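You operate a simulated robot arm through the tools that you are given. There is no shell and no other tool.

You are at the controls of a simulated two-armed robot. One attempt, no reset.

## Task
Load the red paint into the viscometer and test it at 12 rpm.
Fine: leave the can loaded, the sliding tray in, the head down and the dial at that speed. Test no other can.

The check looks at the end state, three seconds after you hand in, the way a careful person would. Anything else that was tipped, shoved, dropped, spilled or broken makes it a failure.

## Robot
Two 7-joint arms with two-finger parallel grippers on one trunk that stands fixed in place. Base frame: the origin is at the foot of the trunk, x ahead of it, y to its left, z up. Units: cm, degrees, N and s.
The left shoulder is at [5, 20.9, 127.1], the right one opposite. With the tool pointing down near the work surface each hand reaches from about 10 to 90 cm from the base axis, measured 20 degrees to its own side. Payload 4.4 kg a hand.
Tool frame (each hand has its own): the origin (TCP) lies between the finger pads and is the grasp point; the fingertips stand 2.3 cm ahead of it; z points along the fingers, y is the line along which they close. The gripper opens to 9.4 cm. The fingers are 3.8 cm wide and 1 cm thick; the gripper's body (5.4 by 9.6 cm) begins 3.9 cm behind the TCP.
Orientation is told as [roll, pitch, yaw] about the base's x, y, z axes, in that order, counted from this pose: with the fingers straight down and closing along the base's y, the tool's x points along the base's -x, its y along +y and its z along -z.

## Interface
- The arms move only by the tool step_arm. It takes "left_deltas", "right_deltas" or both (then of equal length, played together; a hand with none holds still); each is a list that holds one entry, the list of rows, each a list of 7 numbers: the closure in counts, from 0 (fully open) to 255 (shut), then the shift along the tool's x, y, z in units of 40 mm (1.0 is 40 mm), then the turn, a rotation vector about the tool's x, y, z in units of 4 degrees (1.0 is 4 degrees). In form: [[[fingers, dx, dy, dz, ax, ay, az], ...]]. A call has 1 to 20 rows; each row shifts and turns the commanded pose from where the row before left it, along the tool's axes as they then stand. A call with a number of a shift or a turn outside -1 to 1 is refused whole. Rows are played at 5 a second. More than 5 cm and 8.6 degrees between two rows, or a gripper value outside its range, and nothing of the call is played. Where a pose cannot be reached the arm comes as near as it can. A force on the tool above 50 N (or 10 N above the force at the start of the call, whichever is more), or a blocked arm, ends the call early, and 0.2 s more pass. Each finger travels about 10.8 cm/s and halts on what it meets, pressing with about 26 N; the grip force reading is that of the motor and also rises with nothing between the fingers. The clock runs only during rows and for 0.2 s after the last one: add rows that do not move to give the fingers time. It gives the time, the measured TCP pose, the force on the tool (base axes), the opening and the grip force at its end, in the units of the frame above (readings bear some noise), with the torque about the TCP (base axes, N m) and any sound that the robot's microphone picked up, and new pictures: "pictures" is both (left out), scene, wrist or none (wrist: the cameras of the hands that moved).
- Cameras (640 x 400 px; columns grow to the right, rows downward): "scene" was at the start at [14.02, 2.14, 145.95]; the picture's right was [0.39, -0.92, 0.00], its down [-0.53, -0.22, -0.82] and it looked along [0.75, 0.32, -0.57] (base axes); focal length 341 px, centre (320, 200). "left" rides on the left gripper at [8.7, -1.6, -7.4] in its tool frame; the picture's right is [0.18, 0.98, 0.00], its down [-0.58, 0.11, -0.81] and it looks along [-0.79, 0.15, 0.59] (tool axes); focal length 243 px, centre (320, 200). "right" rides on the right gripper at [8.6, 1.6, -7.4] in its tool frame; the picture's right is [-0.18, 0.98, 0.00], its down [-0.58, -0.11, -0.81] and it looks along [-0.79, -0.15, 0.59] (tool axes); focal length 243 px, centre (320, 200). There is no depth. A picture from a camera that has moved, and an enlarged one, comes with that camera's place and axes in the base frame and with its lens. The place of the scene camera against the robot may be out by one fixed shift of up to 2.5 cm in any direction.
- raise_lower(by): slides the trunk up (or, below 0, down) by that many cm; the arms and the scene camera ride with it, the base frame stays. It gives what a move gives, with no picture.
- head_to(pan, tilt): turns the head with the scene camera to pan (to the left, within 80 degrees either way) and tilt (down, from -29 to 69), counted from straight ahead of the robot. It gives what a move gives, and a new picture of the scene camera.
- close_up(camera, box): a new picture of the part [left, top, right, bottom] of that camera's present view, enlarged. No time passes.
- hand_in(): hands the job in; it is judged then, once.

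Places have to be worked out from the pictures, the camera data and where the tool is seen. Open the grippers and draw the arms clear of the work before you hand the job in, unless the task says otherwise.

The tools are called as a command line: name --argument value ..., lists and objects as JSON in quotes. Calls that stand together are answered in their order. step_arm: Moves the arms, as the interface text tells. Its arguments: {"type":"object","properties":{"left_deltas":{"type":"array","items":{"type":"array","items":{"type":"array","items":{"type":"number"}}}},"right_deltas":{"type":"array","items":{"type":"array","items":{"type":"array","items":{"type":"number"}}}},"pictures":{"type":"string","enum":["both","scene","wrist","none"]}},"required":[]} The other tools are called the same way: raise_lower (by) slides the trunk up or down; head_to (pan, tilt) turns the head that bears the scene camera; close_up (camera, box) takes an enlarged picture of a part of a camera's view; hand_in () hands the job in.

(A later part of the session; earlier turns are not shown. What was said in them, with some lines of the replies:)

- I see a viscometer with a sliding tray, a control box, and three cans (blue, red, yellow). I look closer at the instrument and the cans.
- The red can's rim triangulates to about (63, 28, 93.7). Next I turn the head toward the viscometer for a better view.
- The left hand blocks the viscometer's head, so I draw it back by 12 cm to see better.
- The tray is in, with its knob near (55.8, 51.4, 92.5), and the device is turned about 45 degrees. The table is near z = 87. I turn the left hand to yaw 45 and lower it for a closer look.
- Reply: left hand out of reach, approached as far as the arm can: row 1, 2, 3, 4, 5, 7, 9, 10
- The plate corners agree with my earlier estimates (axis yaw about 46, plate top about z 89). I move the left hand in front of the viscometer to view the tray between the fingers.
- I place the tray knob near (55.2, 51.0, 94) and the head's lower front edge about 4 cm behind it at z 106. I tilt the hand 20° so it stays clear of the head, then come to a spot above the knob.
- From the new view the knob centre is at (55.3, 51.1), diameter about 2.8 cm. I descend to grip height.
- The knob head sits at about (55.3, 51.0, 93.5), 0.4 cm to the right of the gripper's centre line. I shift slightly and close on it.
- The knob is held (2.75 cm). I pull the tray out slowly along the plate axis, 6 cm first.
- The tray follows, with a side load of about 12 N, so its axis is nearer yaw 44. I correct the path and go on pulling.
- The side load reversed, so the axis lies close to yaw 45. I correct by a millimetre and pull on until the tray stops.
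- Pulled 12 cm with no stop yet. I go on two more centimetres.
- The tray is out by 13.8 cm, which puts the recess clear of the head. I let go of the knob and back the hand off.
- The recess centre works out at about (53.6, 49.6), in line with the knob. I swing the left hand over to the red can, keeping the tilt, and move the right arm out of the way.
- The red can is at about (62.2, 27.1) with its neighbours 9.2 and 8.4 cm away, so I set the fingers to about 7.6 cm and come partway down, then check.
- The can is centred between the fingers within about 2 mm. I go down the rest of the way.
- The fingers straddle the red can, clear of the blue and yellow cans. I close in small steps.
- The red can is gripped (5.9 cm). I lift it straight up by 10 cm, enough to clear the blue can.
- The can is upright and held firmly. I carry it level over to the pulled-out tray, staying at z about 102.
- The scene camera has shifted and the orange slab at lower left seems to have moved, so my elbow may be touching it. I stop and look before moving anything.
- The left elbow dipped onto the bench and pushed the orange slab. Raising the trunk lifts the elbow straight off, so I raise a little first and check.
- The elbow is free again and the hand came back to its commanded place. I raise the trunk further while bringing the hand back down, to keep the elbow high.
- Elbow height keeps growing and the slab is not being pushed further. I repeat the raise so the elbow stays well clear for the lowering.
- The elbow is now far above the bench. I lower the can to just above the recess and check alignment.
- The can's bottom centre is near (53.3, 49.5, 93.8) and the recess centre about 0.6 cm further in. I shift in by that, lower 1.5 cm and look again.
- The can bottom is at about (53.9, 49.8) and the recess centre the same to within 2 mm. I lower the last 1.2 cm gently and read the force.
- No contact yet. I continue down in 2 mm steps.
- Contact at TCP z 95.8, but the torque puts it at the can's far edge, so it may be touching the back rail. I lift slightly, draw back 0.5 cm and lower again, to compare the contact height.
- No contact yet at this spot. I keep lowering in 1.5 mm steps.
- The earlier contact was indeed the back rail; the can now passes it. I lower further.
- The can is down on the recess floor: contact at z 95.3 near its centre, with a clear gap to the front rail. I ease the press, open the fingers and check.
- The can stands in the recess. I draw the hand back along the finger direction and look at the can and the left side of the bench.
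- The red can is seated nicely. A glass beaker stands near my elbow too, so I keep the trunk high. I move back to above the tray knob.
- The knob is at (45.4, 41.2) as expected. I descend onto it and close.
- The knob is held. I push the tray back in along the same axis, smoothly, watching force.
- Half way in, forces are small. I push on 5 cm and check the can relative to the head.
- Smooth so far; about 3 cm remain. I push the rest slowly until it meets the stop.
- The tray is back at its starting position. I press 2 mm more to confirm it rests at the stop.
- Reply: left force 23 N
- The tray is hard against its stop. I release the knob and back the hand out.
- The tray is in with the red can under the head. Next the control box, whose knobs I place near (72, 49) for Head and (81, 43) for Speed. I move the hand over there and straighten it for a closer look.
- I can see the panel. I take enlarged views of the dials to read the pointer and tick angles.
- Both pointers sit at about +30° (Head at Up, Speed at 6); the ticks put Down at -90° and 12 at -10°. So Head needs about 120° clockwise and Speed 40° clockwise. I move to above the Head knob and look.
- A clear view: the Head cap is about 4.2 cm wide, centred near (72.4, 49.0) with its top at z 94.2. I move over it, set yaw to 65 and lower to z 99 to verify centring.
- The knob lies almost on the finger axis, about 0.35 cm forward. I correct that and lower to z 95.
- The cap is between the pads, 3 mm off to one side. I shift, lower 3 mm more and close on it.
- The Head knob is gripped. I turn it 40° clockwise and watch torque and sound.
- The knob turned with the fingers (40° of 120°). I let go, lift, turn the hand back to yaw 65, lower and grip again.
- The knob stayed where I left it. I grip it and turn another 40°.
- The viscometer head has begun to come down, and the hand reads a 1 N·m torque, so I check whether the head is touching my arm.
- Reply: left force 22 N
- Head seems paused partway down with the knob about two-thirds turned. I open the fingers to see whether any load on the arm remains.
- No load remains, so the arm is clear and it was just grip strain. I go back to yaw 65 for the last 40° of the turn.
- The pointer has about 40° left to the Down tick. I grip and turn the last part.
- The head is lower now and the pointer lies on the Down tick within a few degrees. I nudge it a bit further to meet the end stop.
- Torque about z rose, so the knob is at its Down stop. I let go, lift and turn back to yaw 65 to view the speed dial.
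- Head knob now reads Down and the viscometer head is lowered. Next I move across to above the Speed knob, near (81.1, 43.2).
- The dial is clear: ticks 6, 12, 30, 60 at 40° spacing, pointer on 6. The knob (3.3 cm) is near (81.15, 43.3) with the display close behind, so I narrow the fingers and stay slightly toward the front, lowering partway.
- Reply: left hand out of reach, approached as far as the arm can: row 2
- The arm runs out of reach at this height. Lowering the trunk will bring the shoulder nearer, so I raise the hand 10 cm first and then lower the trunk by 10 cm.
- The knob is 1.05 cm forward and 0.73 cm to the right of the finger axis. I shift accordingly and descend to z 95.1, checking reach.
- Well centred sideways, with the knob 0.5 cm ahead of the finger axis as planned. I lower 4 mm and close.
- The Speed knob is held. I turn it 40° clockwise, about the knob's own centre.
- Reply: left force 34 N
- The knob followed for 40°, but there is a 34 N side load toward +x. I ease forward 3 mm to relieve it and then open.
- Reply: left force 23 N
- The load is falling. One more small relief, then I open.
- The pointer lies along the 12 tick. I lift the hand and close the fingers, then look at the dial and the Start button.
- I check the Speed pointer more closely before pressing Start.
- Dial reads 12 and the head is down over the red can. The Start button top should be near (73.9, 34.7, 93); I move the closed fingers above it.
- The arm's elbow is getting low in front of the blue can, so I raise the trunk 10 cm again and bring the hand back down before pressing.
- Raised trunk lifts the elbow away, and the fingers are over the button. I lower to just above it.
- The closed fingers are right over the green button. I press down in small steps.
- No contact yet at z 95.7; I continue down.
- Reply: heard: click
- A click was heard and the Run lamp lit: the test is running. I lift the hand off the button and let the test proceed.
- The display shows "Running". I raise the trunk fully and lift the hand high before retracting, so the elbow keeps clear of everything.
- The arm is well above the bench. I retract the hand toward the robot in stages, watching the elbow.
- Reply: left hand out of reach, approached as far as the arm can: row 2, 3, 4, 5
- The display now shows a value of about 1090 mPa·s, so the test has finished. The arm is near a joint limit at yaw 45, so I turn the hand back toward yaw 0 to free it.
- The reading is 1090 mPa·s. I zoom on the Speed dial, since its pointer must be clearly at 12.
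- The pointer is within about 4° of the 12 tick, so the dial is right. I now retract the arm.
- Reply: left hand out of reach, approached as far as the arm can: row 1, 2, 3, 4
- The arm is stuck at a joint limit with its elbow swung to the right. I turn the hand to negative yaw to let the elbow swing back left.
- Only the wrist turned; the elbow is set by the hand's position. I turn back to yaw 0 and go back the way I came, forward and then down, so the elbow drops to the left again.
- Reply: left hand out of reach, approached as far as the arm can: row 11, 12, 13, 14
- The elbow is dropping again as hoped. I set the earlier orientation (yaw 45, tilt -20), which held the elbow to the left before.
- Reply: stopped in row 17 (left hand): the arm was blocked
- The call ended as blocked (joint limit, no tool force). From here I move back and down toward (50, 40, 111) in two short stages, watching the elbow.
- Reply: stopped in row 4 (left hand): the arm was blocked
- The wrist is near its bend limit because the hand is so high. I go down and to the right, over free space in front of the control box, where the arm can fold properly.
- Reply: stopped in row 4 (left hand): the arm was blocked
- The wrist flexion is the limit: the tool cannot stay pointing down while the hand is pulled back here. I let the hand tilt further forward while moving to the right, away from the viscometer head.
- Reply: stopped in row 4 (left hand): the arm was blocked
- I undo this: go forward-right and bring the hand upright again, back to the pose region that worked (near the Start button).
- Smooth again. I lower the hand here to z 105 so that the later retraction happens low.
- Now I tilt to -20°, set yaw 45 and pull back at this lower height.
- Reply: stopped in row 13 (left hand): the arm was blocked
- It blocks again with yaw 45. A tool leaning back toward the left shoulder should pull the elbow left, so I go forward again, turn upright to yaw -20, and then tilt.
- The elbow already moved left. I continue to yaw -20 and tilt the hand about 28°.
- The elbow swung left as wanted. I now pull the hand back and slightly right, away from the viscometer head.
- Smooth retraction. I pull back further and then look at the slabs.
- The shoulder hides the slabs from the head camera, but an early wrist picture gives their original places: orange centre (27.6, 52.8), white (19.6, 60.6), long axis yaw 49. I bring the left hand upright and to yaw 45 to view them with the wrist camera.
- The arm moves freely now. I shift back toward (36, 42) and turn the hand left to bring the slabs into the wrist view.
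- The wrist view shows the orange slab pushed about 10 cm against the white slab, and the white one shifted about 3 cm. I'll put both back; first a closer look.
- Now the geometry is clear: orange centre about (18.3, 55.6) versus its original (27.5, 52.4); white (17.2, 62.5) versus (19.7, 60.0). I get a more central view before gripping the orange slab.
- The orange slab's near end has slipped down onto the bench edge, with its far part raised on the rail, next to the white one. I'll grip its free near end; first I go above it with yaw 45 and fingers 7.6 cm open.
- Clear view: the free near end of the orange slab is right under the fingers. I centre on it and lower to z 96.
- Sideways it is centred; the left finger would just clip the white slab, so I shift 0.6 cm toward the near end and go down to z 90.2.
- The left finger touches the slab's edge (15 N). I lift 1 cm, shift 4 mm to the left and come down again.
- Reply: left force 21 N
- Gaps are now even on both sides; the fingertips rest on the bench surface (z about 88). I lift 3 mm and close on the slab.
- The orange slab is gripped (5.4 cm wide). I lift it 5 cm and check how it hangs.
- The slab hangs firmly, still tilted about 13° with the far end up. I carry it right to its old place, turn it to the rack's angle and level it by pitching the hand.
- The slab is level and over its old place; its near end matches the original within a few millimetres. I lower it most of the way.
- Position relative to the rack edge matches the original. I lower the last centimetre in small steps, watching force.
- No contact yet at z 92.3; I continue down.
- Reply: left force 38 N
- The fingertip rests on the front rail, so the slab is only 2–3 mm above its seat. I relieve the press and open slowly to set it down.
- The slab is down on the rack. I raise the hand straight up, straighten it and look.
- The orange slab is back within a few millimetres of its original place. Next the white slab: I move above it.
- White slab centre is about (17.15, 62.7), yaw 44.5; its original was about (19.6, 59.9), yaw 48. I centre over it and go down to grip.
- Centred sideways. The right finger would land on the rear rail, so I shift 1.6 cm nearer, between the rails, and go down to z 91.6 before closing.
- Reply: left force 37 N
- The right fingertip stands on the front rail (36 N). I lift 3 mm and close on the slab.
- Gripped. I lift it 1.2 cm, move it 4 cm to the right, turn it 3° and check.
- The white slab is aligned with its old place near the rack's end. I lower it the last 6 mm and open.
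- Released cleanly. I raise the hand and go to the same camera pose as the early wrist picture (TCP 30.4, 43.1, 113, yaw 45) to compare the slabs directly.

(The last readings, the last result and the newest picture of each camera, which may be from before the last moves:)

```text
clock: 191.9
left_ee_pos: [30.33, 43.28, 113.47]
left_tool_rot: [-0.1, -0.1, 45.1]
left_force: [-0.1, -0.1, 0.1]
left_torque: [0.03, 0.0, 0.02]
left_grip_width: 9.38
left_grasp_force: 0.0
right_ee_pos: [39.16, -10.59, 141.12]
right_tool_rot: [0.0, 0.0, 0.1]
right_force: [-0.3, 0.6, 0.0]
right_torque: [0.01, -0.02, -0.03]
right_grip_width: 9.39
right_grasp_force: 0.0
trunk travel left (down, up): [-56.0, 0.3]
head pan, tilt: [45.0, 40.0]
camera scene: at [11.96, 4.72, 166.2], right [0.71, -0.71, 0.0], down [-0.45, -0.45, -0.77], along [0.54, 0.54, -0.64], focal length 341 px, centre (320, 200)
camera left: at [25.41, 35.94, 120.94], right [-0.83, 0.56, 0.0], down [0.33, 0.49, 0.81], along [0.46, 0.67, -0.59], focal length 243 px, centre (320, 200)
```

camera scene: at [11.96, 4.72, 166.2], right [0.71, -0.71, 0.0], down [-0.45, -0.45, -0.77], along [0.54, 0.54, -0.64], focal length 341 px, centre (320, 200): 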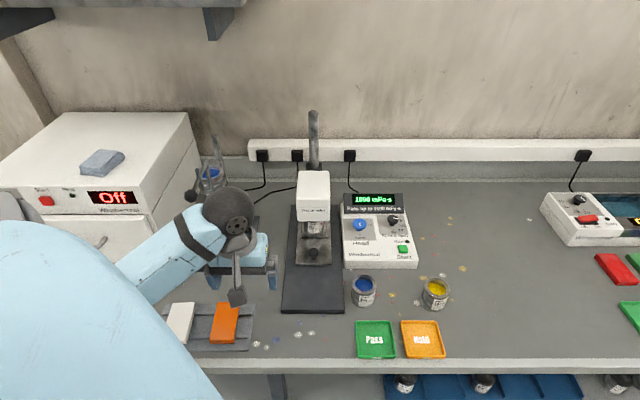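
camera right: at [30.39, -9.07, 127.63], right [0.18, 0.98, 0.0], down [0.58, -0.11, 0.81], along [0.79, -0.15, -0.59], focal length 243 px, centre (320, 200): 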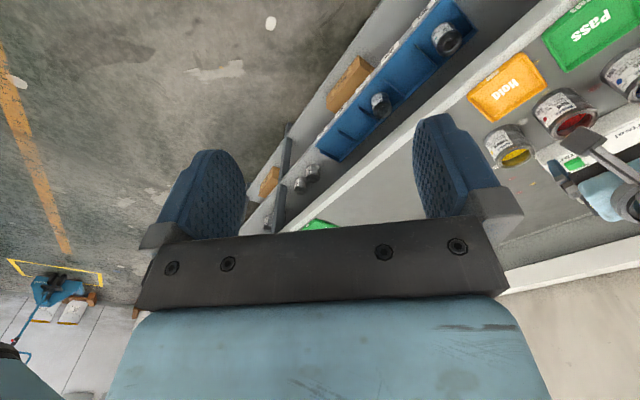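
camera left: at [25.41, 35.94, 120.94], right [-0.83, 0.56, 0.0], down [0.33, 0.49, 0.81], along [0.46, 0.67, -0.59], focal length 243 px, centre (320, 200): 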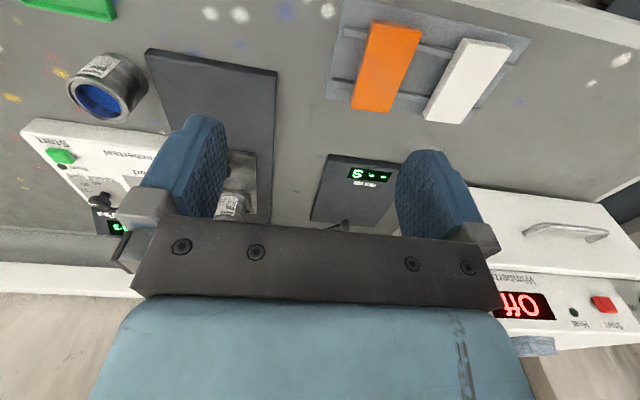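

Both slabs and the rack match the early picture to within about 2 px (2–3 mm). I lift the hand a little more and check the whole bench, the viscometer and the dials one last time.

step_arm --left_deltas '[[[0, 0, 0, -0.9, 0, 0, 0], [0, 0, 0, -0.9, 0, 0, 0], [0, 0, 0, 0, 0, 0, 0]]]' --pictures "scene"

close_up --camera "scene" --box '[270, 160, 470, 360]'

close_up --camera "scene" --box '[330, 180, 430, 270]'

close_up --camera "scene" --box '[130, 130, 300, 370]'

```text
clock: 192.7
left_ee_pos: [29.89, 43.33, 120.82]
left_tool_rot: [-0.1, -0.1, 45.0]
left_force: [-0.8, 0.7, 0.5]
left_torque: [-0.02, 0.05, 0.02]
left_grip_width: 9.37
left_grasp_force: 0.1
right_ee_pos: [39.09, -10.7, 141.07]
right_tool_rot: [0.0, 0.0, 0.0]
right_force: [-0.4, 0.1, 0.3]
right_torque: [0.0, 0.02, 0.01]
right_grip_width: 9.39
right_grasp_force: 0.1
trunk travel left (down, up): [-56.0, 0.3]
head pan, tilt: [45.0, 40.0]
camera scene: at [11.91, 4.68, 166.2], right [0.71, -0.71, 0.0], down [-0.45, -0.45, -0.77], along [0.54, 0.54, -0.64], focal length 341 px, centre (320, 200)
```

scene: 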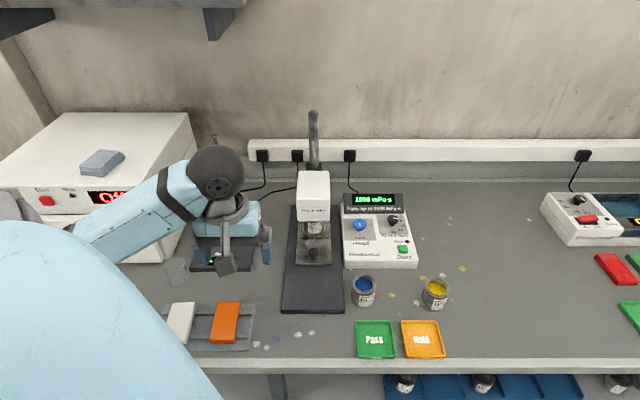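

```text
2.00 times, centred on (370, 260) of scene
camera zoom: at [11.91, 4.68, 166.2], right [0.71, -0.71, 0.0], down [-0.45, -0.45, -0.77], along [0.54, 0.54, -0.64], focal length 681 px, centre (220, 80)
```

zoom: 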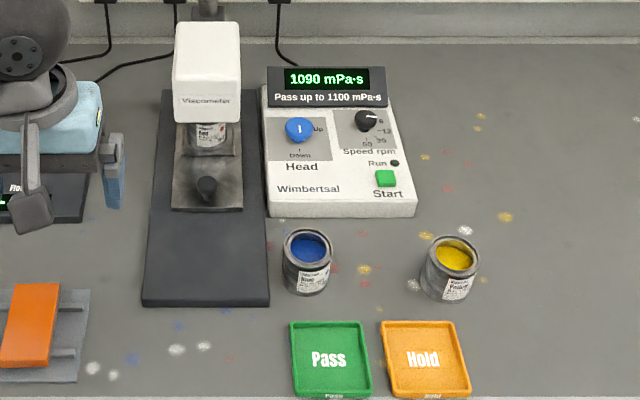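

```text
4.44 times, centred on (380, 225) of scene
camera zoom: at [11.91, 4.68, 166.2], right [0.71, -0.71, 0.0], down [-0.45, -0.45, -0.77], along [0.54, 0.54, -0.64], focal length 1514 px, centre (53, 89)
```

zoom: 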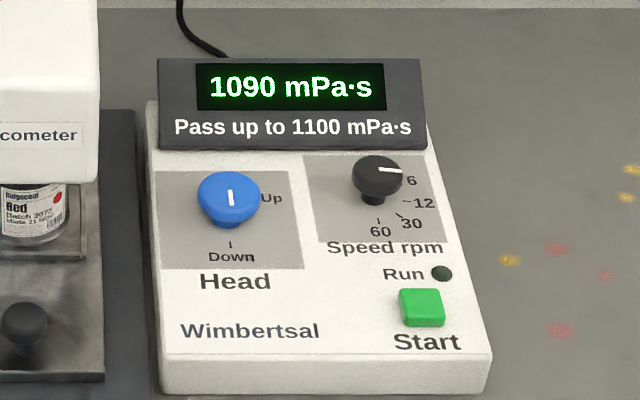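

```text
1.67 times, centred on (215, 250) of scene
camera zoom: at [11.91, 4.68, 166.2], right [0.71, -0.71, 0.0], down [-0.45, -0.45, -0.77], along [0.54, 0.54, -0.64], focal length 568 px, centre (495, 117)
```

zoom: 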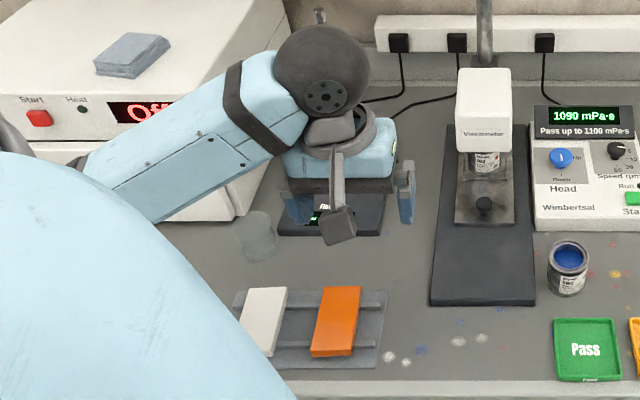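

Everything stands as asked: the red can is loaded with the tray in and the head down. Speed is at 12, and the test finished with a reading of 1090 mPa·s. The other cans stand as before and the slabs are back on their rack, with the arms clear and the grippers open, so I hand in.

hand_in

```text
The job is handed in.
```

I loaded the red paint into the viscometer and tested it at 12 rpm. It read **1090 mPa·s**; the panel's pass limit is 1100.

- **End state:** the red can is loaded, the tray is in against its stop and the head is down. The speed dial is at 12, with the pointer about 4° short of the tick. No other can was tested.
- **Disturbance:** while carrying the can, my left elbow hit the orange slab on the left-hand rack. It pushed that slab about 10 cm and the white one beside it about 3.5 cm. I put both back, and they match an early picture to within about 2–3 mm.
- **Rest of the bench:** the blue and yellow cans looked undisturbed in the last pictures. The beaker measures in the same place as at the start. Both arms are clear with the grippers open.
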